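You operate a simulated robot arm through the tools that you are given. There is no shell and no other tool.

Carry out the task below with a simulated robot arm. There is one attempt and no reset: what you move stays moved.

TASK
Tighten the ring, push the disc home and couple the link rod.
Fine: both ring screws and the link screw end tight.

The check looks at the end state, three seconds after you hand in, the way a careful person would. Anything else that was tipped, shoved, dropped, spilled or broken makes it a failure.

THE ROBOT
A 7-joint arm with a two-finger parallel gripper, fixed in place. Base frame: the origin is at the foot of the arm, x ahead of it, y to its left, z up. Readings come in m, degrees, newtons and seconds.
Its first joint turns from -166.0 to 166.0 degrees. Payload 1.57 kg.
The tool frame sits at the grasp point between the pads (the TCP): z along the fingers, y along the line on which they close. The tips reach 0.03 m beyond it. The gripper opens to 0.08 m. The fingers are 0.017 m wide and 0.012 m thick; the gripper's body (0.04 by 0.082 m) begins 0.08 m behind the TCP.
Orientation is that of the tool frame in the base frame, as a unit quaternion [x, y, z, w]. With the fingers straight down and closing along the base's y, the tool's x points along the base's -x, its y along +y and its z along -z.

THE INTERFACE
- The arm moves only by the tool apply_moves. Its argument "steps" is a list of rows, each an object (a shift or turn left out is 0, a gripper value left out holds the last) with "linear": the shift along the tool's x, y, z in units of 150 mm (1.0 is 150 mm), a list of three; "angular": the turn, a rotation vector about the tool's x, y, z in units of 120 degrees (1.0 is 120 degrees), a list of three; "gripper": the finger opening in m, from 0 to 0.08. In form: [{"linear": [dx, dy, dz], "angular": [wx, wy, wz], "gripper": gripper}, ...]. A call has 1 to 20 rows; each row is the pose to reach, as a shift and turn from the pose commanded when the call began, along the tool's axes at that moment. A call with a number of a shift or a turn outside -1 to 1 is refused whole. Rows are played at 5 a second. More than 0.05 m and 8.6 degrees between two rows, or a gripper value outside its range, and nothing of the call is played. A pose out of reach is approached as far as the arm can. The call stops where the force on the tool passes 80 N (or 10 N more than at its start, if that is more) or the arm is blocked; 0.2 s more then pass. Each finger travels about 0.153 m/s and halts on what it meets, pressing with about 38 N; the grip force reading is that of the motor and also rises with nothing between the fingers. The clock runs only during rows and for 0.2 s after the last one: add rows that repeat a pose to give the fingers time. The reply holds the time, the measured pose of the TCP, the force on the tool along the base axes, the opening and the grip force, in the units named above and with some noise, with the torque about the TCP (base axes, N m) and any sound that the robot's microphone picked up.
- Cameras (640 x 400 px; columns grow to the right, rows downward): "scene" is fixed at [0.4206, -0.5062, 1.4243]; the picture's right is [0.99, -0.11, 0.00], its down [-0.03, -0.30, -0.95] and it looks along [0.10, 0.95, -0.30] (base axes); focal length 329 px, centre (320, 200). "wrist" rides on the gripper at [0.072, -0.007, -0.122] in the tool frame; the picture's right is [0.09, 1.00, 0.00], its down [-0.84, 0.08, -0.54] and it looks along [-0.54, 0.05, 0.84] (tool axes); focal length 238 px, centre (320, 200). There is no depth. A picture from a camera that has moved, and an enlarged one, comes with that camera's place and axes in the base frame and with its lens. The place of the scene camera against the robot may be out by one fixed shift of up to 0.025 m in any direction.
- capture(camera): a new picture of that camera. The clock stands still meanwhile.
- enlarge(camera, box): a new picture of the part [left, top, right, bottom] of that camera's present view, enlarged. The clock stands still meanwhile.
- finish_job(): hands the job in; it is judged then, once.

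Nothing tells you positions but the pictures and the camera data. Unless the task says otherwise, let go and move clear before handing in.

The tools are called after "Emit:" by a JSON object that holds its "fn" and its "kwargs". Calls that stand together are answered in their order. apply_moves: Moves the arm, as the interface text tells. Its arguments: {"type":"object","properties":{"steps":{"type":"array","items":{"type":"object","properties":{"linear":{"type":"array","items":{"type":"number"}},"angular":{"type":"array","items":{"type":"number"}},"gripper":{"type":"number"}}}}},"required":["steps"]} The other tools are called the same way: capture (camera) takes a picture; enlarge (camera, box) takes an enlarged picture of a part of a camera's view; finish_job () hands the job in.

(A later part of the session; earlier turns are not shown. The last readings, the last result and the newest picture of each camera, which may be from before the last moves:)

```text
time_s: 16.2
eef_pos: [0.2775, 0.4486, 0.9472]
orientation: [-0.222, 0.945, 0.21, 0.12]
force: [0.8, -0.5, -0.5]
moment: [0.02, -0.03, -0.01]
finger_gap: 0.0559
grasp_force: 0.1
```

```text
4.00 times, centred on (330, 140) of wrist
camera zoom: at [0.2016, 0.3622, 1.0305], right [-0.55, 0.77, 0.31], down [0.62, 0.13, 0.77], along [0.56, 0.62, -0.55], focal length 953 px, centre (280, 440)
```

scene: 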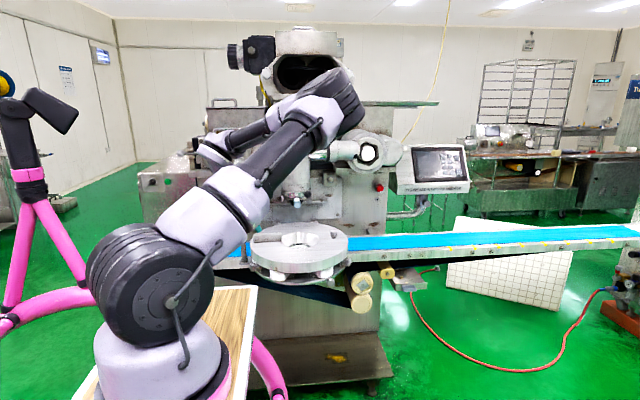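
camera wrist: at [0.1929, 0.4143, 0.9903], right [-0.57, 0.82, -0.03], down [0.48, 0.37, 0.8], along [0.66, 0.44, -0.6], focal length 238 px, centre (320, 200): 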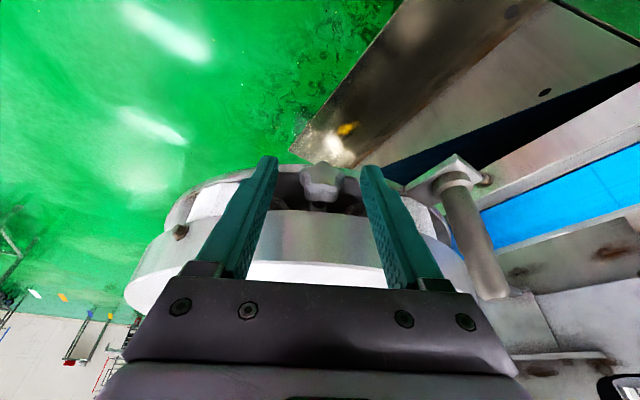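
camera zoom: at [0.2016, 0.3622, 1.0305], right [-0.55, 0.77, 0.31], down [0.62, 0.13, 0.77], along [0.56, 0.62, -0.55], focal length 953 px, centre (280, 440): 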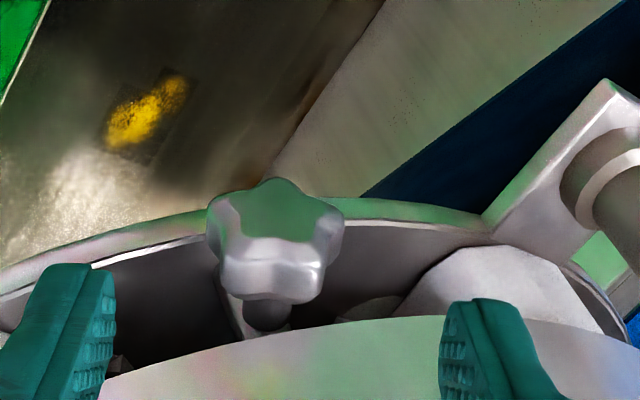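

The knob kept its 20° of turn. I'll reorient to a vertical hand leaning slightly toward the pin, aligned with the star's symmetry.

Emit:
{"fn": "apply_moves", "kwargs": {"steps": [{"linear": [-0.0227, 0.0558, -0.03], "angular": [0.0495, 0.0269, -0.0087]}, {"linear": [-0.0453, 0.1117, -0.04], "angular": [0.099, 0.0537, -0.0175]}, {"linear": [-0.068, 0.1675, -0.04], "angular": [0.1485, 0.0806, -0.0262]}, {"linear": [-0.0907, 0.2233, -0.03], "angular": [0.1979, 0.1074, -0.0349]}, {"linear": [-0.1133, 0.2792, -0.015], "angular": [0.2474, 0.1343, -0.0437]}, {"linear": [-0.136, 0.335, -0.006], "angular": [0.2969, 0.1611, -0.0524]}, {"linear": [-0.136, 0.335, -0.006], "angular": [0.2969, 0.1611, -0.0524]}]}}

Emit:
{"fn": "capture", "kwargs": {"camera": "wrist"}}

Emit:
{"fn": "enlarge", "kwargs": {"camera": "scene", "box": [220, 220, 300, 290]}}

```text
time_s: 17.8
eef_pos: [0.272, 0.498, 0.9715]
orientation: [-0.257, 0.956, -0.135, 0.037]
force: [0.3, 0.4, -0.7]
moment: [-0.01, 0.0, -0.04]
finger_gap: 0.0559
grasp_force: 0.0
```

```text
taken
camera wrist: at [0.1963, 0.4848, 1.0913], right [-0.56, 0.78, -0.27], down [0.61, 0.61, 0.5], along [0.56, 0.11, -0.82], focal length 238 px, centre (320, 200)
```

wrist: 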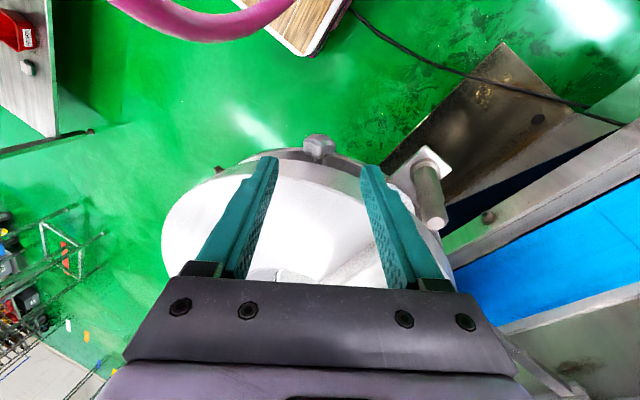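

```text
5.71 times, centred on (260, 255) of scene
camera zoom: at [0.4206, -0.5062, 1.4243], right [0.99, -0.11, 0.0], down [-0.03, -0.3, -0.95], along [0.1, 0.95, -0.3], focal length 1878 px, centre (663, -114)
```

zoom: 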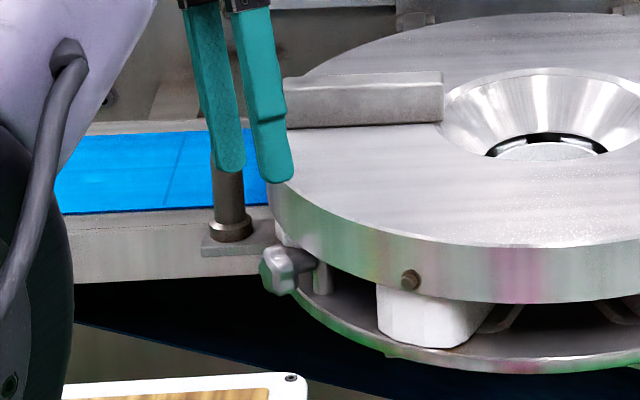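

Emit:
{"fn": "apply_moves", "kwargs": {"steps": [{"linear": [0, -0.003, 0.12]}, {"linear": [0, -0.006, 0.24]}, {"linear": [0, -0.006, 0.36]}, {"linear": [0, -0.006, 0.473]}, {"linear": [0, -0.006, 0.473]}]}}

Emit:
{"fn": "enlarge", "kwargs": {"camera": "wrist", "box": [250, 120, 390, 210]}}

Emit:
{"fn": "enlarge", "kwargs": {"camera": "scene", "box": [220, 230, 300, 290]}}

```text
time_s: 19.0
eef_pos: [0.2808, 0.4793, 0.9043]
orientation: [-0.258, 0.956, -0.134, 0.037]
force: [0.6, 0.3, 0.0]
moment: [0.01, -0.02, 0.01]
finger_gap: 0.0561
grasp_force: 0.0
```

```text
4.44 times, centred on (320, 165) of wrist
camera zoom: at [0.2062, 0.4667, 1.0244], right [-0.56, 0.78, -0.27], down [0.61, 0.61, 0.5], along [0.56, 0.11, -0.82], focal length 1059 px, centre (320, 356)
```

zoom: 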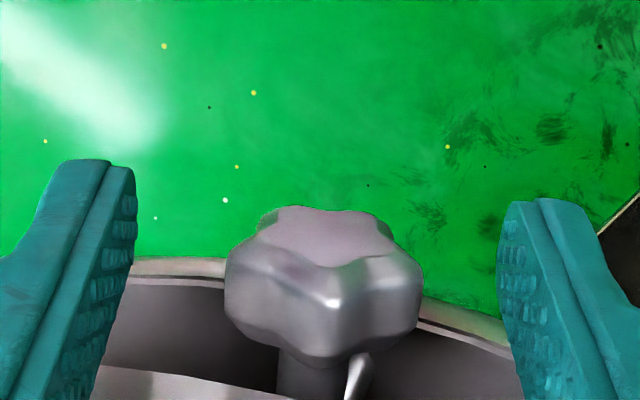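

```text
6.67 times, centred on (260, 260) of scene
camera zoom: at [0.4206, -0.5062, 1.4243], right [0.99, -0.11, 0.0], down [-0.03, -0.3, -0.95], along [0.1, 0.95, -0.3], focal length 2191 px, centre (720, -200)
```

zoom: 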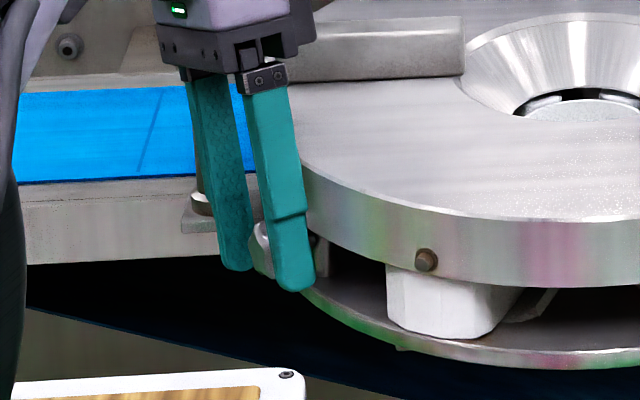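

The star is aligned with a lobe up. I'll close and turn 20° first, checking forces.

Emit:
{"fn": "apply_moves", "kwargs": {"steps": [{"gripper": 0.018}, {"gripper": 0.018}, {"gripper": 0.018}, {"linear": [0, -0.0067, 0.0002], "angular": [-0.0333, 0, 0]}, {"linear": [0, -0.0135, 0.0009], "angular": [-0.0667, 0, 0]}, {"linear": [0, -0.0201, 0.0021], "angular": [-0.1, 0, 0]}, {"linear": [0, -0.0267, 0.0037], "angular": [-0.1333, 0, 0]}, {"linear": [0, -0.0331, 0.0058], "angular": [-0.1667, 0, 0]}]}}

Emit:
{"fn": "enlarge", "kwargs": {"camera": "wrist", "box": [250, 120, 390, 210]}}

```text
time_s: 20.8
eef_pos: [0.2838, 0.4762, 0.905]
orientation: [-0.261, 0.965, 0.035, -0.008]
force: [0.2, -0.7, 13.5]
moment: [0.11, -0.21, -0.19]
finger_gap: 0.0276
grasp_force: 37.5
```

```text
4.44 times, centred on (320, 165) of wrist
camera zoom: at [0.23, 0.4256, 1.0271], right [-0.58, 0.81, 0.07], down [0.7, 0.45, 0.55], along [0.41, 0.37, -0.83], focal length 1059 px, centre (320, 356)
```

zoom: 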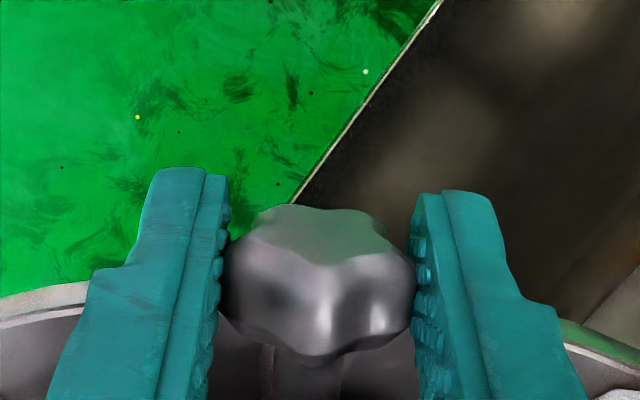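

Forces are modest at 13 N. I'll continue the stroke a further 52°.

Emit:
{"fn": "apply_moves", "kwargs": {"steps": [{"linear": [0, -0.0067, -0.0038], "angular": [-0.0333, 0, 0]}, {"linear": [0, -0.0135, -0.0031], "angular": [-0.0667, 0, 0]}, {"linear": [0, -0.0201, -0.0019], "angular": [-0.1, 0, 0]}, {"linear": [0, -0.0267, -0.0003], "angular": [-0.1333, 0, 0]}, {"linear": [0, -0.0331, 0.0018], "angular": [-0.1667, 0, 0]}, {"linear": [0, -0.0393, 0.0044], "angular": [-0.2, 0, 0]}, {"linear": [0, -0.0454, 0.0073], "angular": [-0.2333, 0, 0]}, {"linear": [0, -0.0512, 0.0107], "angular": [-0.2667, 0, 0]}, {"linear": [0, -0.0568, 0.0145], "angular": [-0.3, 0, 0]}, {"linear": [0, -0.0622, 0.0186], "angular": [-0.3333, 0, 0]}, {"linear": [0, -0.0672, 0.0231], "angular": [-0.3667, 0, 0]}, {"linear": [0, -0.0719, 0.028], "angular": [-0.4, 0, 0]}, {"linear": [0, -0.0762, 0.0332], "angular": [-0.4333, 0, 0]}]}}

Emit:
{"fn": "enlarge", "kwargs": {"camera": "wrist", "box": [250, 120, 390, 210]}}

Emit:
{"fn": "enlarge", "kwargs": {"camera": "scene", "box": [210, 210, 370, 310]}}

```text
time_s: 23.7
eef_pos: [0.2888, 0.47, 0.9059]
orientation: [-0.237, 0.848, 0.46, -0.117]
force: [1.3, -7.2, 23.6]
moment: [-2.46, -3.51, -0.22]
finger_gap: 0.0405
grasp_force: 12.3
stopped in row 13: the force on the tool passed its limit at 85 N (the readings are from after the stop); the commanded pose is now the measured one
```

```text
4.44 times, centred on (320, 165) of wrist
camera zoom: at [0.2803, 0.3417, 0.9663], right [-0.37, 0.42, 0.83], down [0.92, 0.07, 0.38], along [0.1, 0.91, -0.41], focal length 1059 px, centre (320, 356)
```

zoom: 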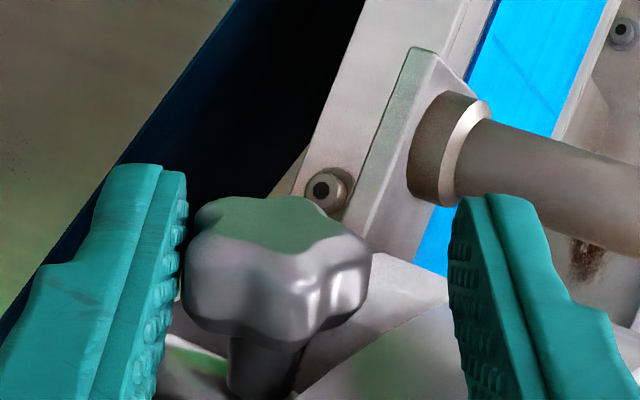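

```text
4.00 times, centred on (290, 260) of scene
camera zoom: at [0.4206, -0.5062, 1.4243], right [0.99, -0.11, 0.0], down [-0.03, -0.3, -0.95], along [0.1, 0.95, -0.3], focal length 1315 px, centre (440, -40)
```

zoom: 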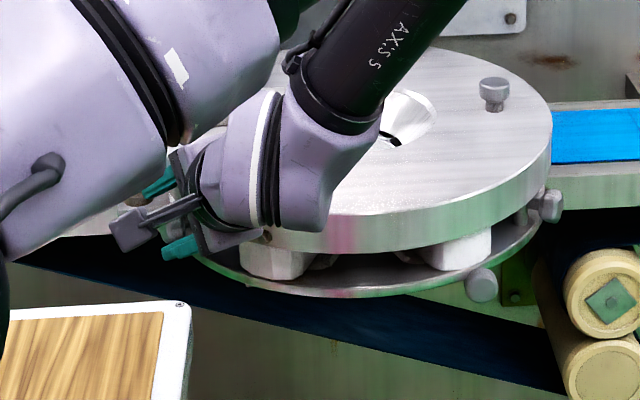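

The stroke got to about 50° before the wrist link met the front rim of the disc, so I'll keep strokes shorter from here. I'm opening and swinging back upright now.

Emit:
{"fn": "apply_moves", "kwargs": {"steps": [{"linear": [0, 0.0067, 0.0002], "angular": [0.0333, 0, 0], "gripper": 0.05}, {"linear": [0, 0.0135, 0.0009], "angular": [0.0667, 0, 0], "gripper": 0.056}, {"linear": [0, 0.0201, 0.0021], "angular": [0.1, 0, 0], "gripper": 0.056}, {"linear": [0, 0.0267, 0.0037], "angular": [0.1333, 0, 0], "gripper": 0.056}, {"linear": [0, 0.0331, 0.0058], "angular": [0.1667, 0, 0], "gripper": 0.056}, {"linear": [0, 0.0393, 0.0084], "angular": [0.2, 0, 0], "gripper": 0.056}, {"linear": [0, 0.0454, 0.0113], "angular": [0.2333, 0, 0], "gripper": 0.056}, {"linear": [0, 0.0512, 0.0147], "angular": [0.2667, 0, 0], "gripper": 0.056}, {"linear": [0, 0.0512, 0.0147], "angular": [0.2667, 0, 0], "gripper": 0.056}]}}

Emit:
{"fn": "capture", "kwargs": {"camera": "wrist"}}

Emit:
{"fn": "enlarge", "kwargs": {"camera": "wrist", "box": [250, 120, 390, 210]}}

Emit:
{"fn": "enlarge", "kwargs": {"camera": "scene", "box": [210, 210, 370, 310]}}

```text
time_s: 25.7
eef_pos: [0.2862, 0.4766, 0.9103]
orientation: [-0.258, 0.943, 0.207, -0.048]
force: [-0.7, -0.5, 1.3]
moment: [-0.03, 0.0, 0.01]
finger_gap: 0.0561
grasp_force: 0.2
```

```text
taken
camera wrist: at [0.2528, 0.3891, 1.0179], right [-0.54, 0.73, 0.41], down [0.79, 0.29, 0.54], along [0.27, 0.62, -0.74], focal length 238 px, centre (320, 200)
```

wrist: 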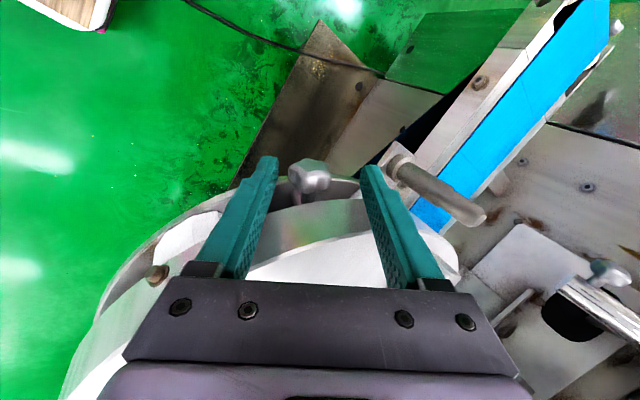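

```text
4.44 times, centred on (320, 165) of wrist
camera zoom: at [0.2528, 0.3891, 1.0179], right [-0.54, 0.73, 0.41], down [0.79, 0.29, 0.54], along [0.27, 0.62, -0.74], focal length 1059 px, centre (320, 356)
```

zoom: 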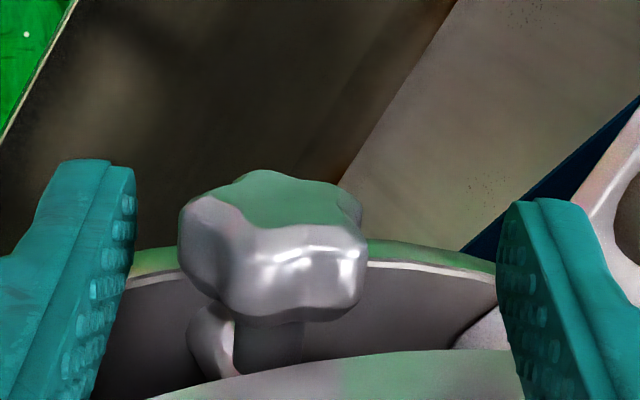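

```text
4.00 times, centred on (290, 260) of scene
camera zoom: at [0.4206, -0.5062, 1.4243], right [0.99, -0.11, 0.0], down [-0.03, -0.3, -0.95], along [0.1, 0.95, -0.3], focal length 1315 px, centre (440, -40)
```

zoom: 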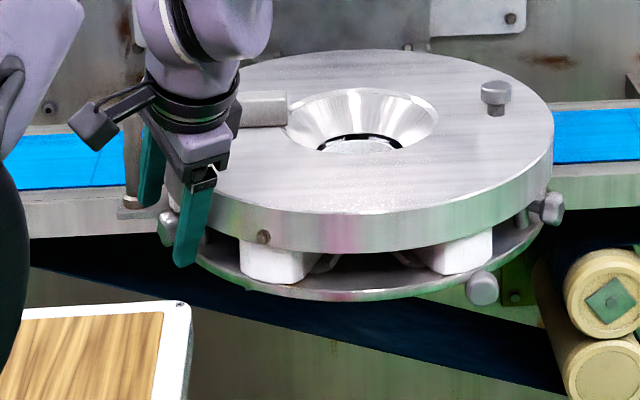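

The disc unit is unmoved and the knob has turned roughly 90° in total so far. I'll regrip with the hand leaning toward the pin (φ≈−22°), where a lobe sits squarely against a pad, and use 36° strokes.

Emit:
{"fn": "apply_moves", "kwargs": {"steps": [{"linear": [0.003, -0.012, 0.02], "angular": [0.0554, 0, 0]}, {"linear": [0.006, -0.01, 0.035], "angular": [0.1107, 0, 0]}, {"linear": [0.009, -0.005, 0.045], "angular": [0.1661, 0, 0]}, {"linear": [0.012, 0.002, 0.052], "angular": [0.2214, 0, 0]}, {"linear": [0.015, 0.009, 0.057], "angular": [0.2768, 0, 0]}, {"linear": [0.018, 0.015, 0.06], "angular": [0.3321, 0, 0]}, {"linear": [0.018, 0.0216, 0.0605], "angular": [0.3875, 0, 0]}, {"linear": [0.018, 0.0216, 0.0605], "angular": [0.3875, 0, 0]}]}}

Emit:
{"fn": "enlarge", "kwargs": {"camera": "wrist", "box": [250, 120, 390, 210]}}

```text
time_s: 27.5
eef_pos: [0.2789, 0.4804, 0.9031]
orientation: [-0.257, 0.948, -0.181, 0.057]
force: [-0.1, 0.3, 0.4]
moment: [0.02, 0.01, 0.01]
finger_gap: 0.056
grasp_force: 0.1
```

```text
4.44 times, centred on (320, 165) of wrist
camera zoom: at [0.1968, 0.4761, 1.0182], right [-0.54, 0.75, -0.37], down [0.58, 0.66, 0.49], along [0.61, 0.05, -0.79], focal length 1059 px, centre (320, 356)
```

zoom: 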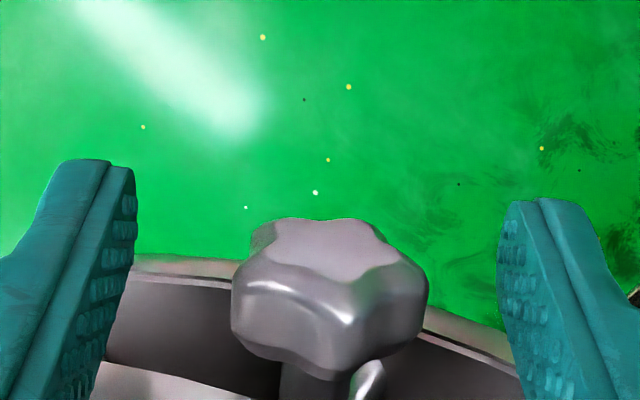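

Emit:
{"fn": "enlarge", "kwargs": {"camera": "wrist", "box": [296, 155, 350, 192]}}

Emit:
{"fn": "enlarge", "kwargs": {"camera": "scene", "box": [236, 254, 276, 282]}}

```text
10.81 times, centred on (323, 174) of wrist
camera zoom: at [0.1968, 0.4761, 1.0182], right [-0.54, 0.75, -0.37], down [0.58, 0.66, 0.49], along [0.61, 0.05, -0.79], focal length 2577 px, centre (288, 486)
```

zoom: 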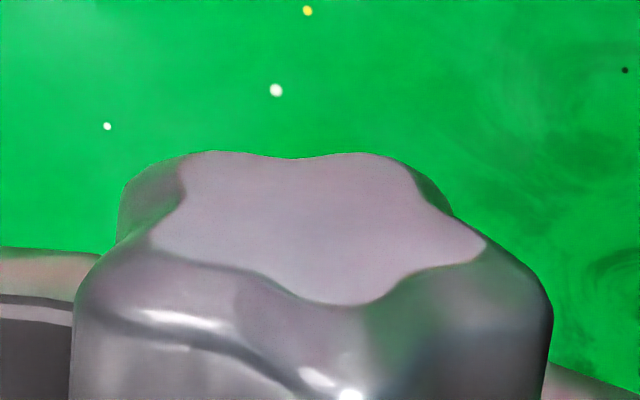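

```text
14.29 times, centred on (256, 268) of scene
camera zoom: at [0.4206, -0.5062, 1.4243], right [0.99, -0.11, 0.0], down [-0.03, -0.3, -0.95], along [0.1, 0.95, -0.3], focal length 4695 px, centre (1234, -771)
```

zoom: 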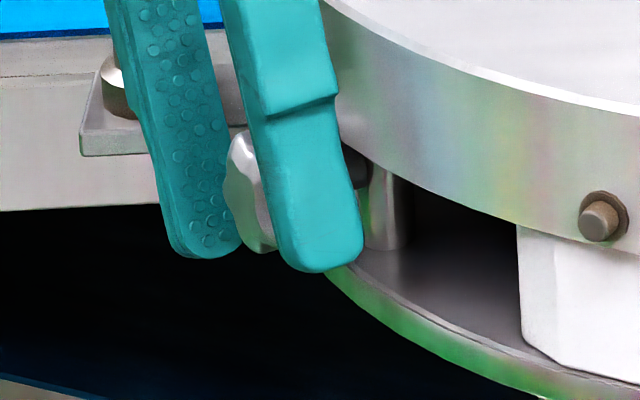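

The star's lobes tell me the knob has turned about 74° in total. I'll regrip at φ=−16°, where the grip is positive, and turn 36°.

Emit:
{"fn": "apply_moves", "kwargs": {"steps": [{"linear": [-0.011, -0.0101, 0.0005], "angular": [-0.05, 0, 0], "gripper": 0.056}, {"linear": [-0.011, -0.0101, 0.0005], "angular": [-0.05, 0, 0], "gripper": 0.016}, {"linear": [-0.011, -0.0101, 0.0005], "angular": [-0.05, 0, 0], "gripper": 0.016}, {"linear": [-0.011, -0.0101, 0.0005], "angular": [-0.05, 0, 0], "gripper": 0.016}]}}

Emit:
{"fn": "enlarge", "kwargs": {"camera": "wrist", "box": [280, 140, 370, 200]}}

```text
time_s: 28.5
eef_pos: [0.283, 0.4808, 0.9038]
orientation: [-0.259, 0.956, -0.13, 0.044]
force: [-0.8, 7.3, -5.6]
moment: [0.42, -0.42, 0.14]
finger_gap: 0.0266
grasp_force: 37.3
```

```text
6.67 times, centred on (325, 170) of wrist
camera zoom: at [0.2053, 0.4654, 1.0219], right [-0.56, 0.78, -0.27], down [0.6, 0.61, 0.51], along [0.57, 0.12, -0.81], focal length 1589 px, centre (287, 400)
```

zoom: 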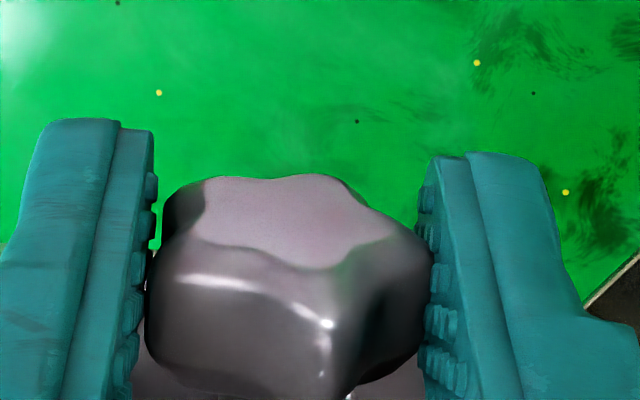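

The grip is positive at 26.6 mm (one lobe against one pad, two against the other). Turning 36°.

Emit:
{"fn": "apply_moves", "kwargs": {"steps": [{"linear": [0, -0.0067, 0.0002], "angular": [-0.0333, 0, 0]}, {"linear": [0, -0.0135, 0.0009], "angular": [-0.0667, 0, 0]}, {"linear": [0, -0.0201, 0.0021], "angular": [-0.1, 0, 0]}, {"linear": [0, -0.0267, 0.0037], "angular": [-0.1333, 0, 0]}, {"linear": [0, -0.0331, 0.0058], "angular": [-0.1667, 0, 0]}, {"linear": [0, -0.0393, 0.0084], "angular": [-0.2, 0, 0]}, {"linear": [0, -0.0454, 0.0113], "angular": [-0.2333, 0, 0]}, {"linear": [0, -0.0512, 0.0147], "angular": [-0.2667, 0, 0]}, {"linear": [0, -0.0568, 0.0185], "angular": [-0.3, 0, 0]}]}}

Emit:
{"fn": "enlarge", "kwargs": {"camera": "wrist", "box": [280, 140, 370, 200]}}

```text
time_s: 30.5
eef_pos: [0.2865, 0.4717, 0.904]
orientation: [-0.26, 0.949, 0.172, -0.039]
force: [-3.9, 4.8, 9.0]
moment: [-0.19, 0.59, -0.28]
finger_gap: 0.0265
grasp_force: 37.6
```

```text
6.67 times, centred on (325, 170) of wrist
camera zoom: at [0.2483, 0.3928, 1.0146], right [-0.56, 0.76, 0.34], down [0.77, 0.32, 0.55], along [0.3, 0.57, -0.76], focal length 1589 px, centre (287, 400)
```

zoom: 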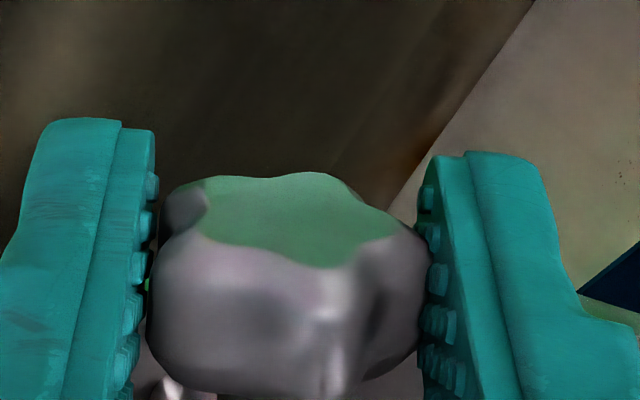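

The knob follows the hand. I'll chain a full ratchet cycle: open, swing back 36°, regrip, turn 36°.

Emit:
{"fn": "apply_moves", "kwargs": {"steps": [{"gripper": 0.052}, {"gripper": 0.052}, {"linear": [0, 0.0121, 0.0008], "angular": [0.06, 0, 0], "gripper": 0.052}, {"linear": [0, 0.0241, 0.003], "angular": [0.12, 0, 0], "gripper": 0.052}, {"linear": [0, 0.0356, 0.0068], "angular": [0.18, 0, 0], "gripper": 0.052}, {"linear": [0, 0.0466, 0.012], "angular": [0.24, 0, 0], "gripper": 0.052}, {"linear": [0, 0.0568, 0.0185], "angular": [0.3, 0, 0], "gripper": 0.052}, {"linear": [0, 0.0568, 0.0185], "angular": [0.3, 0, 0], "gripper": 0.052}, {"linear": [0, 0.0568, 0.0185], "angular": [0.3, 0, 0], "gripper": 0.016}, {"linear": [0, 0.0568, 0.0185], "angular": [0.3, 0, 0], "gripper": 0.016}, {"linear": [0, 0.0568, 0.0185], "angular": [0.3, 0, 0], "gripper": 0.016}, {"linear": [0, 0.0484, 0.013], "angular": [0.25, 0, 0], "gripper": 0.016}, {"linear": [0, 0.0393, 0.0084], "angular": [0.2, 0, 0], "gripper": 0.016}, {"linear": [0, 0.0299, 0.0047], "angular": [0.15, 0, 0], "gripper": 0.016}, {"linear": [0, 0.0201, 0.0021], "angular": [0.1, 0, 0], "gripper": 0.016}, {"linear": [0, 0.0101, 0.0005], "angular": [0.05, 0, 0], "gripper": 0.016}, {"linear": [0, 0, 0], "angular": [0, 0, 0], "gripper": 0.016}]}}

Emit:
{"fn": "enlarge", "kwargs": {"camera": "wrist", "box": [280, 140, 370, 200]}}

```text
time_s: 34.1
eef_pos: [0.2872, 0.4726, 0.9023]
orientation: [-0.26, 0.949, 0.172, -0.038]
force: [6.5, 0.2, 13.3]
moment: [-0.16, 0.33, -0.63]
finger_gap: 0.0265
grasp_force: 37.3
```

```text
6.67 times, centred on (325, 170) of wrist
camera zoom: at [0.2482, 0.3929, 1.0147], right [-0.56, 0.76, 0.34], down [0.77, 0.32, 0.55], along [0.3, 0.57, -0.76], focal length 1589 px, centre (287, 400)
```

zoom: 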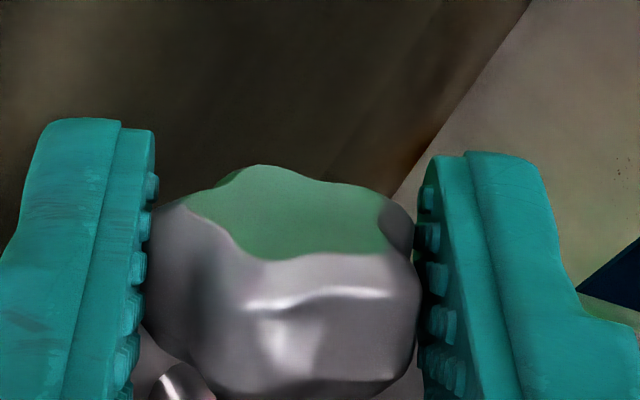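

No stop torque yet after about 146°. Running another ratchet cycle.

Emit:
{"fn": "apply_moves", "kwargs": {"steps": [{"gripper": 0.052}, {"gripper": 0.052}, {"linear": [0, 0.0121, 0.0008], "angular": [0.06, 0, 0], "gripper": 0.052}, {"linear": [0, 0.0241, 0.003], "angular": [0.12, 0, 0], "gripper": 0.052}, {"linear": [0, 0.0356, 0.0068], "angular": [0.18, 0, 0], "gripper": 0.052}, {"linear": [0, 0.0466, 0.012], "angular": [0.24, 0, 0], "gripper": 0.052}, {"linear": [0, 0.0568, 0.0185], "angular": [0.3, 0, 0], "gripper": 0.052}, {"linear": [0, 0.0568, 0.0185], "angular": [0.3, 0, 0], "gripper": 0.052}, {"linear": [0, 0.0568, 0.0185], "angular": [0.3, 0, 0], "gripper": 0.016}, {"linear": [0, 0.0568, 0.0185], "angular": [0.3, 0, 0], "gripper": 0.016}, {"linear": [0, 0.0568, 0.0185], "angular": [0.3, 0, 0], "gripper": 0.016}, {"linear": [0, 0.0484, 0.013], "angular": [0.25, 0, 0], "gripper": 0.016}, {"linear": [0, 0.0393, 0.0084], "angular": [0.2, 0, 0], "gripper": 0.016}, {"linear": [0, 0.0299, 0.0047], "angular": [0.15, 0, 0], "gripper": 0.016}, {"linear": [0, 0.0201, 0.0021], "angular": [0.1, 0, 0], "gripper": 0.016}, {"linear": [0, 0.0101, 0.0005], "angular": [0.05, 0, 0], "gripper": 0.016}, {"linear": [0, 0, 0], "angular": [0, 0, 0], "gripper": 0.016}]}}

Emit:
{"fn": "enlarge", "kwargs": {"camera": "wrist", "box": [280, 140, 370, 200]}}

```text
time_s: 37.7
eef_pos: [0.2861, 0.4712, 0.9031]
orientation: [-0.26, 0.949, 0.171, -0.039]
force: [-1.1, 6.5, 5.1]
moment: [-0.49, 0.05, -0.28]
finger_gap: 0.0265
grasp_force: 38.1
```

```text
6.67 times, centred on (325, 170) of wrist
camera zoom: at [0.2486, 0.3927, 1.0147], right [-0.56, 0.76, 0.34], down [0.77, 0.32, 0.55], along [0.3, 0.57, -0.76], focal length 1589 px, centre (287, 400)
```

zoom: 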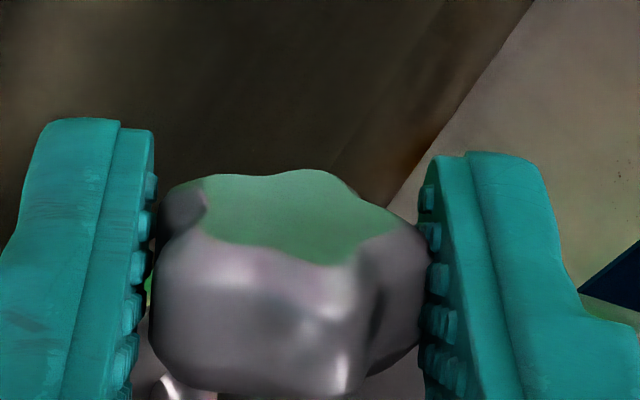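

Now the resisting moment about the screw axis is about 0.5 N·m, up from near zero before. It's tightening, so I'll push a few more degrees and see.

Emit:
{"fn": "apply_moves", "kwargs": {"steps": [{"linear": [0, -0.0034, 0.0001], "angular": [-0.0167, 0, 0]}, {"linear": [0, -0.0067, 0.0002], "angular": [-0.0333, 0, 0]}, {"linear": [0, -0.0101, 0.0005], "angular": [-0.05, 0, 0]}, {"linear": [0, -0.0135, 0.0009], "angular": [-0.0667, 0, 0]}]}}

Emit:
{"fn": "enlarge", "kwargs": {"camera": "wrist", "box": [280, 140, 370, 200]}}

```text
time_s: 38.7
eef_pos: [0.2873, 0.47, 0.9016]
orientation: [-0.257, 0.935, 0.237, -0.057]
force: [-2.1, 11.1, -0.2]
moment: [-0.43, 0.0, -0.34]
finger_gap: 0.0272
grasp_force: 37.8
```

```text
6.67 times, centred on (325, 170) of wrist
camera zoom: at [0.257, 0.3783, 1.0057], right [-0.53, 0.71, 0.47], down [0.81, 0.26, 0.53], along [0.25, 0.66, -0.71], focal length 1589 px, centre (287, 400)
```

zoom: 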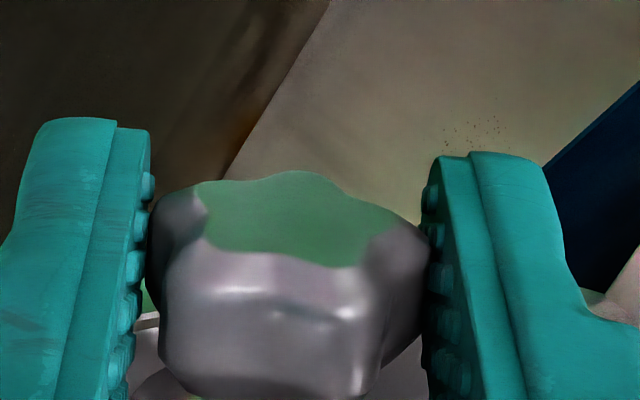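

The pads are now starting to ride over the lobes at about 0.5 N·m, so the screw is at its stop. One more verification cycle: regrip and turn again to confirm it doesn't advance.

Emit:
{"fn": "apply_moves", "kwargs": {"steps": [{"gripper": 0.052}, {"gripper": 0.052}, {"linear": [0, 0.0135, 0.0009], "angular": [0.0667, 0, 0], "gripper": 0.052}, {"linear": [0, 0.0255, 0.0034], "angular": [0.1267, 0, 0], "gripper": 0.052}, {"linear": [0, 0.0369, 0.0073], "angular": [0.1867, 0, 0], "gripper": 0.052}, {"linear": [0, 0.0478, 0.0126], "angular": [0.2467, 0, 0], "gripper": 0.052}, {"linear": [0, 0.058, 0.0193], "angular": [0.3067, 0, 0], "gripper": 0.052}, {"linear": [0, 0.0672, 0.0271], "angular": [0.3667, 0, 0], "gripper": 0.052}, {"linear": [0, 0.0672, 0.0271], "angular": [0.3667, 0, 0], "gripper": 0.052}]}}

Emit:
{"fn": "enlarge", "kwargs": {"camera": "wrist", "box": [280, 140, 370, 200]}}

```text
time_s: 40.7
eef_pos: [0.2808, 0.4804, 0.9043]
orientation: [-0.26, 0.956, -0.131, 0.044]
force: [-1.0, 0.6, -0.5]
moment: [0.02, -0.03, -0.02]
finger_gap: 0.0521
grasp_force: 0.0
```

```text
6.67 times, centred on (325, 170) of wrist
camera zoom: at [0.2051, 0.465, 1.0224], right [-0.56, 0.78, -0.27], down [0.6, 0.61, 0.51], along [0.57, 0.12, -0.81], focal length 1589 px, centre (287, 400)
```

zoom: 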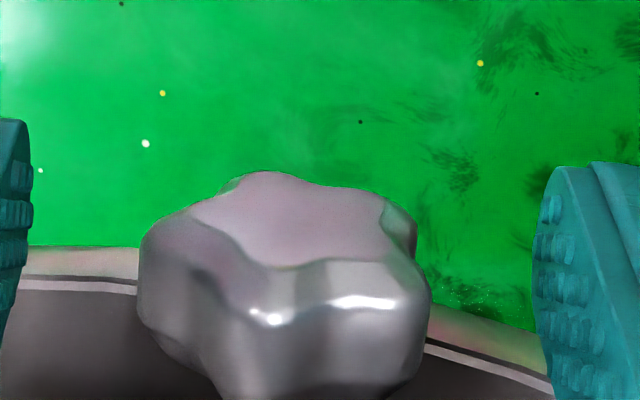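

Emit:
{"fn": "apply_moves", "kwargs": {"steps": [{"gripper": 0.016}, {"gripper": 0.016}, {"gripper": 0.016}, {"linear": [0, -0.0034, 0.0001], "angular": [-0.0167, 0, 0]}, {"linear": [0, -0.0067, 0.0002], "angular": [-0.0333, 0, 0]}, {"linear": [0, -0.0101, 0.0005], "angular": [-0.05, 0, 0]}, {"linear": [0, -0.0135, 0.0009], "angular": [-0.0667, 0, 0]}, {"linear": [0, -0.0168, 0.0015], "angular": [-0.0833, 0, 0]}]}}

Emit:
{"fn": "enlarge", "kwargs": {"camera": "wrist", "box": [280, 140, 370, 200]}}

```text
time_s: 42.5
eef_pos: [0.2829, 0.478, 0.9037]
orientation: [-0.262, 0.964, -0.046, 0.021]
force: [-6.4, 7.0, -5.4]
moment: [-0.33, -0.11, -0.27]
finger_gap: 0.0273
grasp_force: 37.4
```

```text
6.67 times, centred on (325, 170) of wrist
camera zoom: at [0.2169, 0.4448, 1.0251], right [-0.58, 0.81, -0.1], down [0.65, 0.53, 0.54], along [0.49, 0.25, -0.83], focal length 1589 px, centre (287, 400)
```

zoom: 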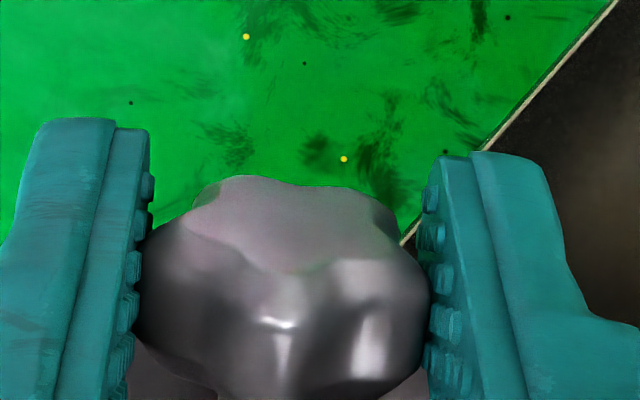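

Turning now only widens the grip straight away (about 0.45 N·m with no advance), so the left screw is tight. I'll release, lift clear and go to the right ring screw.

Emit:
{"fn": "apply_moves", "kwargs": {"steps": [{"gripper": 0.056}, {"gripper": 0.056}, {"linear": [0, 0, -0.2], "gripper": 0.056}, {"linear": [0, 0, -0.45], "gripper": 0.056}, {"linear": [0, 0, -0.7], "gripper": 0.056}, {"linear": [0, 0, -1.0], "gripper": 0.056}, {"linear": [0, 0, -1.0], "gripper": 0.056}]}}

Emit:
{"fn": "enlarge", "kwargs": {"camera": "scene", "box": [236, 240, 296, 285]}}

Emit:
{"fn": "enlarge", "kwargs": {"camera": "scene", "box": [330, 250, 366, 275]}}

Emit:
{"fn": "capture", "kwargs": {"camera": "wrist"}}

```text
time_s: 44.1
eef_pos: [0.2723, 0.4902, 1.0539]
orientation: [-0.263, 0.963, -0.048, 0.021]
force: [-0.4, 0.1, -0.4]
moment: [0.03, -0.01, 0.0]
finger_gap: 0.056
grasp_force: 0.1
```

```text
8.89 times, centred on (266, 262) of scene
camera zoom: at [0.4206, -0.5062, 1.4243], right [0.99, -0.11, 0.0], down [-0.03, -0.3, -0.95], along [0.1, 0.95, -0.3], focal length 2922 px, centre (800, -356)
```

zoom: 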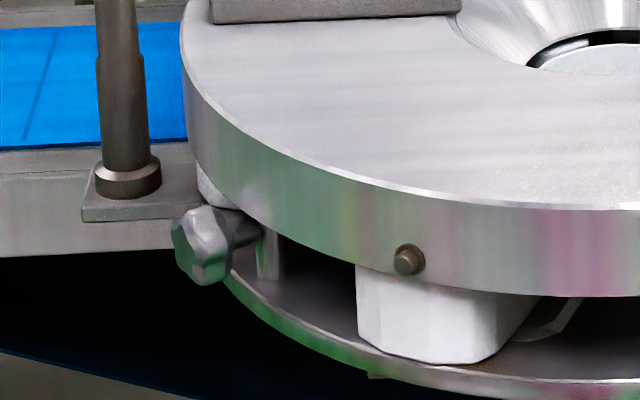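

```text
16.00 times, centred on (348, 262) of scene
camera zoom: at [0.4206, -0.5062, 1.4243], right [0.99, -0.11, 0.0], down [-0.03, -0.3, -0.95], along [0.1, 0.95, -0.3], focal length 5259 px, centre (-128, -800)
```

zoom: 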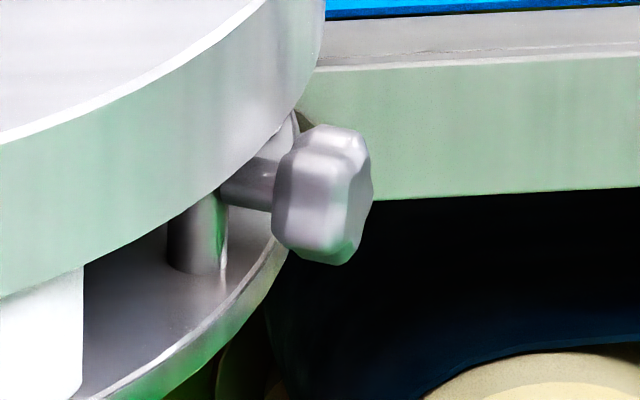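

```text
taken
camera wrist: at [0.2062, 0.4567, 1.1755], right [-0.58, 0.81, -0.1], down [0.65, 0.53, 0.54], along [0.49, 0.25, -0.83], focal length 238 px, centre (320, 200)
```

wrist: 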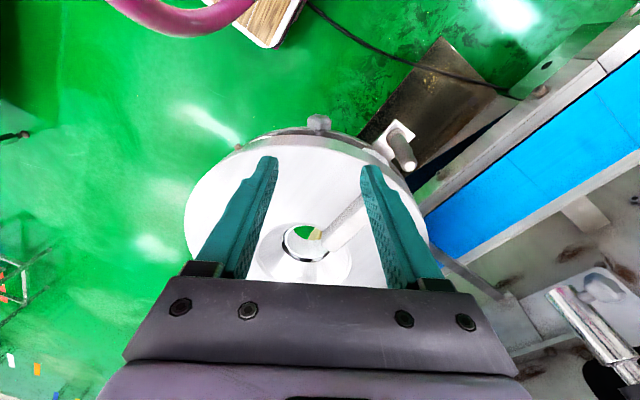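

The left screw is released and the unit hasn't moved. I'll carry the hand over to the right side, turning the tool as it goes.

Emit:
{"fn": "apply_moves", "kwargs": {"steps": [{"linear": [-0.0889, -0.0624, 0.003], "angular": [-0.0051, 0.0041, 0.063]}, {"linear": [-0.1778, -0.1248, 0.006], "angular": [-0.0103, 0.0082, 0.1261]}, {"linear": [-0.2666, -0.1871, 0.009], "angular": [-0.0154, 0.0123, 0.1891]}, {"linear": [-0.3555, -0.2495, 0.012], "angular": [-0.0205, 0.0164, 0.2521]}, {"linear": [-0.4444, -0.3119, 0.014], "angular": [-0.0256, 0.0204, 0.3151]}, {"linear": [-0.5333, -0.3743, 0.017], "angular": [-0.0308, 0.0245, 0.3782]}, {"linear": [-0.6221, -0.4366, 0.02], "angular": [-0.0359, 0.0286, 0.4412]}, {"linear": [-0.711, -0.499, 0.023], "angular": [-0.041, 0.0327, 0.5042]}, {"linear": [-0.711, -0.499, 0.023], "angular": [-0.041, 0.0327, 0.5042]}]}}

Emit:
{"fn": "capture", "kwargs": {"camera": "scene"}}

```text
time_s: 46.1
eef_pos: [0.4026, 0.4799, 1.0593]
orientation: [0.26, 0.966, 0.0, 0.0]
force: [0.8, -1.0, 0.5]
moment: [0.01, 0.03, -0.03]
finger_gap: 0.056
grasp_force: 0.0
```

```text
taken
```

scene: 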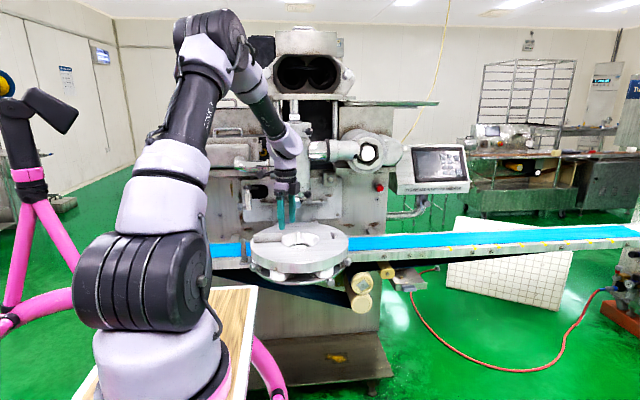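

Emit:
{"fn": "apply_moves", "kwargs": {"steps": [{"linear": [-0.167, 0.077, 0]}, {"linear": [-0.334, 0.155, 0]}, {"linear": [-0.501, 0.232, 0]}, {"linear": [-0.668, 0.309, 0]}, {"linear": [-0.8, 0.38, 0]}]}}

Emit:
{"fn": "apply_moves", "kwargs": {"steps": [{"linear": [-0.15, 0.075, 0]}, {"linear": [-0.3, 0.15, 0]}, {"linear": [-0.439, 0.22, 0]}, {"linear": [-0.439, 0.22, 0]}]}}

Emit:
{"fn": "capture", "kwargs": {"camera": "scene"}}

Emit:
{"fn": "capture", "kwargs": {"camera": "wrist"}}

```text
time_s: 47.3
eef_pos: [0.5342, 0.4692, 1.0592]
orientation: [0.26, 0.966, 0.001, -0.001]
force: [0.4, 0.9, 0.4]
moment: [-0.01, -0.03, -0.01]
finger_gap: 0.0562
grasp_force: 0.3
```

```text
time_s: 48.3
eef_pos: [0.6091, 0.463, 1.0581]
orientation: [0.26, 0.966, 0.0, -0.001]
force: [-0.8, 0.5, -0.5]
moment: [-0.01, 0.05, 0.01]
finger_gap: 0.0562
grasp_force: 0.0
```

```text
taken
```

scene: 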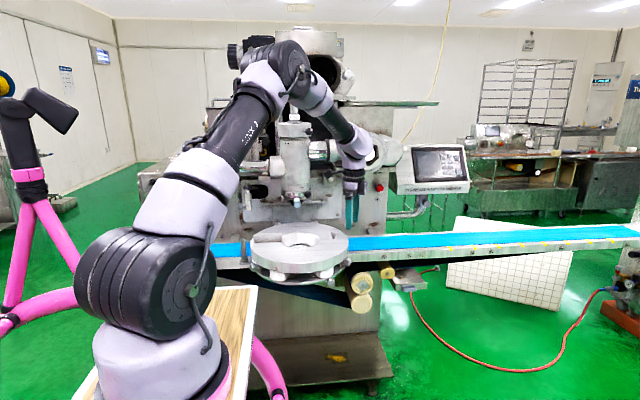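

```text
taken
camera wrist: at [0.5444, 0.4929, 1.1802], right [0.42, 0.91, 0.0], down [0.76, -0.35, 0.54], along [0.49, -0.23, -0.84], focal length 238 px, centre (320, 200)
```

wrist: 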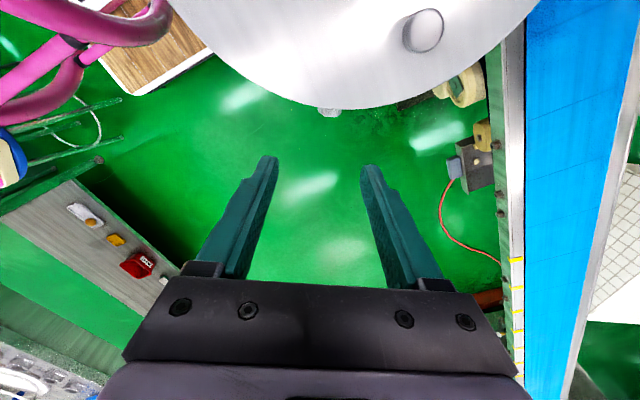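

Emit:
{"fn": "enlarge", "kwargs": {"camera": "scene", "box": [340, 254, 358, 270]}}

Emit:
{"fn": "enlarge", "kwargs": {"camera": "wrist", "box": [300, 85, 360, 125]}}

```text
16.00 times, centred on (349, 262) of scene
camera zoom: at [0.4206, -0.5062, 1.4243], right [0.99, -0.11, 0.0], down [-0.03, -0.3, -0.95], along [0.1, 0.95, -0.3], focal length 5259 px, centre (-144, -792)
```

zoom: 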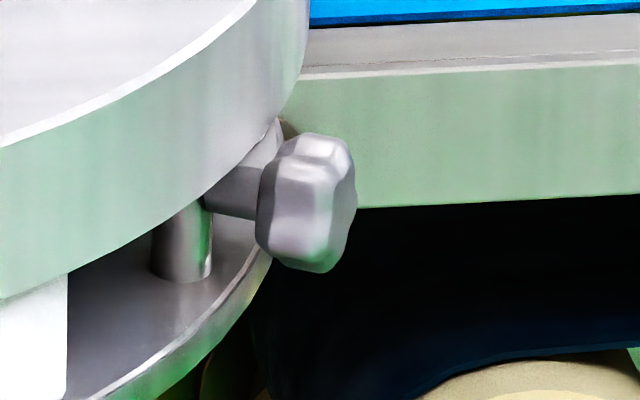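

```text
10.00 times, centred on (330, 105) of wrist
camera zoom: at [0.5444, 0.4929, 1.1802], right [0.42, 0.91, 0.0], down [0.76, -0.35, 0.54], along [0.49, -0.23, -0.84], focal length 2384 px, centre (220, 1150)
```

zoom: 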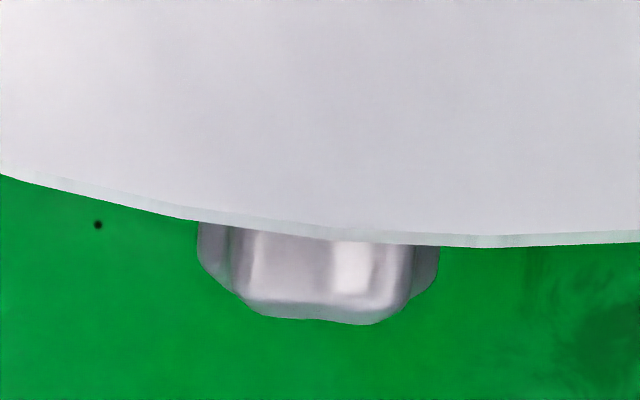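

The right star has a lobe pointing down, like the left one did. I'll lower to a pre-grasp there, leaning −18°.

Emit:
{"fn": "apply_moves", "kwargs": {"steps": [{"linear": [0.011, -0.035, 0.12], "angular": [-0.0375, 0, 0]}, {"linear": [0.022, -0.07, 0.24], "angular": [-0.075, 0, 0]}, {"linear": [0.034, -0.104, 0.36], "angular": [-0.1125, 0, 0]}, {"linear": [0.045, -0.139, 0.487], "angular": [-0.15, 0, 0]}, {"linear": [0.045, -0.139, 0.487], "angular": [-0.15, 0, 0]}]}}

Emit:
{"fn": "capture", "kwargs": {"camera": "wrist"}}

Emit:
{"fn": "enlarge", "kwargs": {"camera": "scene", "box": [280, 190, 400, 290]}}

```text
time_s: 49.5
eef_pos: [0.5924, 0.4501, 0.9856]
orientation: [0.256, 0.954, 0.152, 0.04]
force: [0.4, -0.2, -0.6]
moment: [-0.04, 0.02, 0.0]
finger_gap: 0.0561
grasp_force: 0.0
```

```text
taken
camera wrist: at [0.5093, 0.4474, 1.0994], right [0.4, 0.86, 0.31], down [0.68, -0.5, 0.54], along [0.62, 0.0, -0.78], focal length 238 px, centre (320, 200)
```

wrist: 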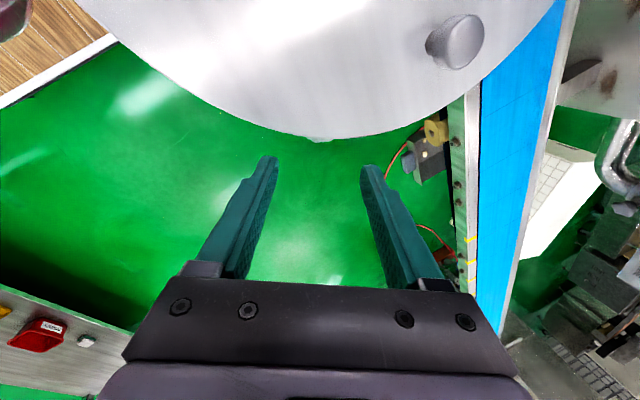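

```text
4.00 times, centred on (340, 240) of scene
camera zoom: at [0.4206, -0.5062, 1.4243], right [0.99, -0.11, 0.0], down [-0.03, -0.3, -0.95], along [0.1, 0.95, -0.3], focal length 1315 px, centre (240, 40)
```

zoom: 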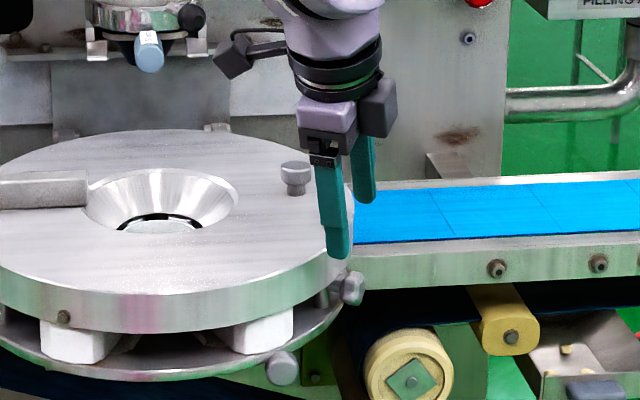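

Emit:
{"fn": "apply_moves", "kwargs": {"steps": [{"linear": [-0.004, -0.004, 0.14]}, {"linear": [-0.006, -0.008, 0.28]}, {"linear": [-0.006, -0.008, 0.42]}, {"linear": [-0.006, -0.008, 0.57]}, {"linear": [-0.006, -0.008, 0.57]}]}}

Emit:
{"fn": "enlarge", "kwargs": {"camera": "wrist", "box": [250, 110, 390, 210]}}

Emit:
{"fn": "enlarge", "kwargs": {"camera": "scene", "box": [315, 225, 375, 275]}}

```text
time_s: 50.7
eef_pos: [0.6053, 0.4721, 0.9025]
orientation: [0.256, 0.954, 0.152, 0.04]
force: [0.1, -0.2, 0.3]
moment: [0.0, 0.04, -0.01]
finger_gap: 0.0557
grasp_force: 0.0
```

```text
4.00 times, centred on (320, 160) of wrist
camera zoom: at [0.5224, 0.4693, 1.0178], right [0.4, 0.86, 0.31], down [0.68, -0.5, 0.54], along [0.62, 0.0, -0.78], focal length 953 px, centre (320, 360)
```

zoom: 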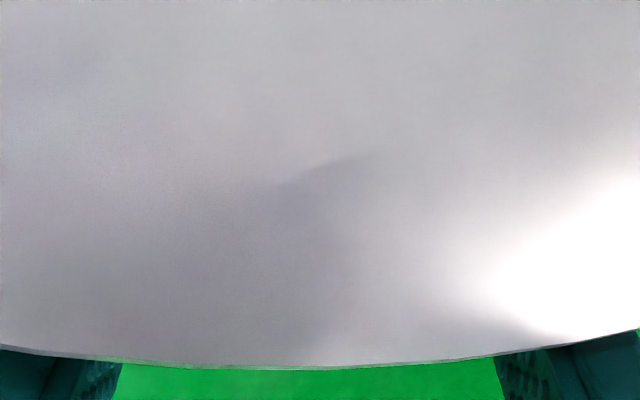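

```text
8.00 times, centred on (345, 250) of scene
camera zoom: at [0.4206, -0.5062, 1.4243], right [0.99, -0.11, 0.0], down [-0.03, -0.3, -0.95], along [0.1, 0.95, -0.3], focal length 2629 px, centre (120, -200)
```

zoom: 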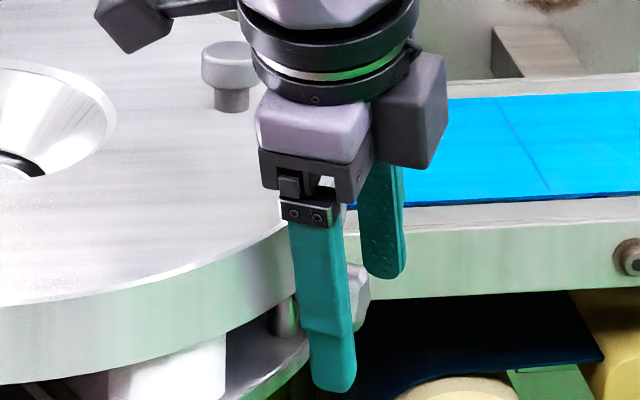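

The knob is between the fingers, seen from the scene camera. Closing and checking the width.

Emit:
{"fn": "apply_moves", "kwargs": {"steps": [{"gripper": 0.016}, {"gripper": 0.016}, {"gripper": 0.016}]}}

Emit:
{"fn": "enlarge", "kwargs": {"camera": "scene", "box": [325, 240, 370, 275]}}

```text
time_s: 51.5
eef_pos: [0.6074, 0.4719, 0.9025]
orientation: [0.257, 0.954, 0.151, 0.04]
force: [-0.2, 1.8, -1.1]
moment: [-0.19, -0.4, -0.2]
finger_gap: 0.0265
grasp_force: 37.3
```

```text
11.43 times, centred on (348, 258) of scene
camera zoom: at [0.4206, -0.5062, 1.4243], right [0.99, -0.11, 0.0], down [-0.03, -0.3, -0.95], along [0.1, 0.95, -0.3], focal length 3756 px, centre (6, -457)
```

zoom: 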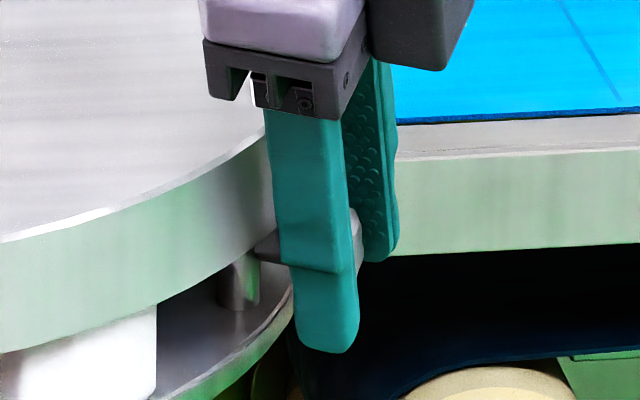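

Positive grip at 26.5 mm. Turning the right screw clockwise (seen from outside) by 36°.

Emit:
{"fn": "apply_moves", "kwargs": {"steps": [{"linear": [0, 0.0067, 0.0002], "angular": [0.0333, 0, 0]}, {"linear": [0, 0.0135, 0.0009], "angular": [0.0667, 0, 0]}, {"linear": [0, 0.0201, 0.0021], "angular": [0.1, 0, 0]}, {"linear": [0, 0.0267, 0.0037], "angular": [0.1333, 0, 0]}, {"linear": [0, 0.0331, 0.0058], "angular": [0.1667, 0, 0]}, {"linear": [0, 0.0393, 0.0084], "angular": [0.2, 0, 0]}, {"linear": [0, 0.0454, 0.0113], "angular": [0.2333, 0, 0]}, {"linear": [0, 0.0512, 0.0147], "angular": [0.2667, 0, 0]}, {"linear": [0, 0.0568, 0.0185], "angular": [0.3, 0, 0]}]}}

Emit:
{"fn": "enlarge", "kwargs": {"camera": "scene", "box": [290, 200, 390, 280]}}

```text
time_s: 53.5
eef_pos: [0.6108, 0.4794, 0.9046]
orientation: [0.257, 0.954, -0.151, -0.042]
force: [-1.6, 8.2, -3.9]
moment: [0.14, -0.03, 0.01]
finger_gap: 0.0262
grasp_force: 37.6
```

```text
5.00 times, centred on (340, 240) of scene
camera zoom: at [0.4206, -0.5062, 1.4243], right [0.99, -0.11, 0.0], down [-0.03, -0.3, -0.95], along [0.1, 0.95, -0.3], focal length 1643 px, centre (220, 0)
```

zoom: 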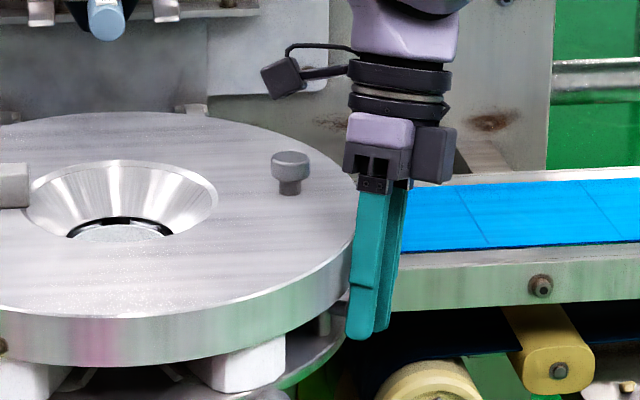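

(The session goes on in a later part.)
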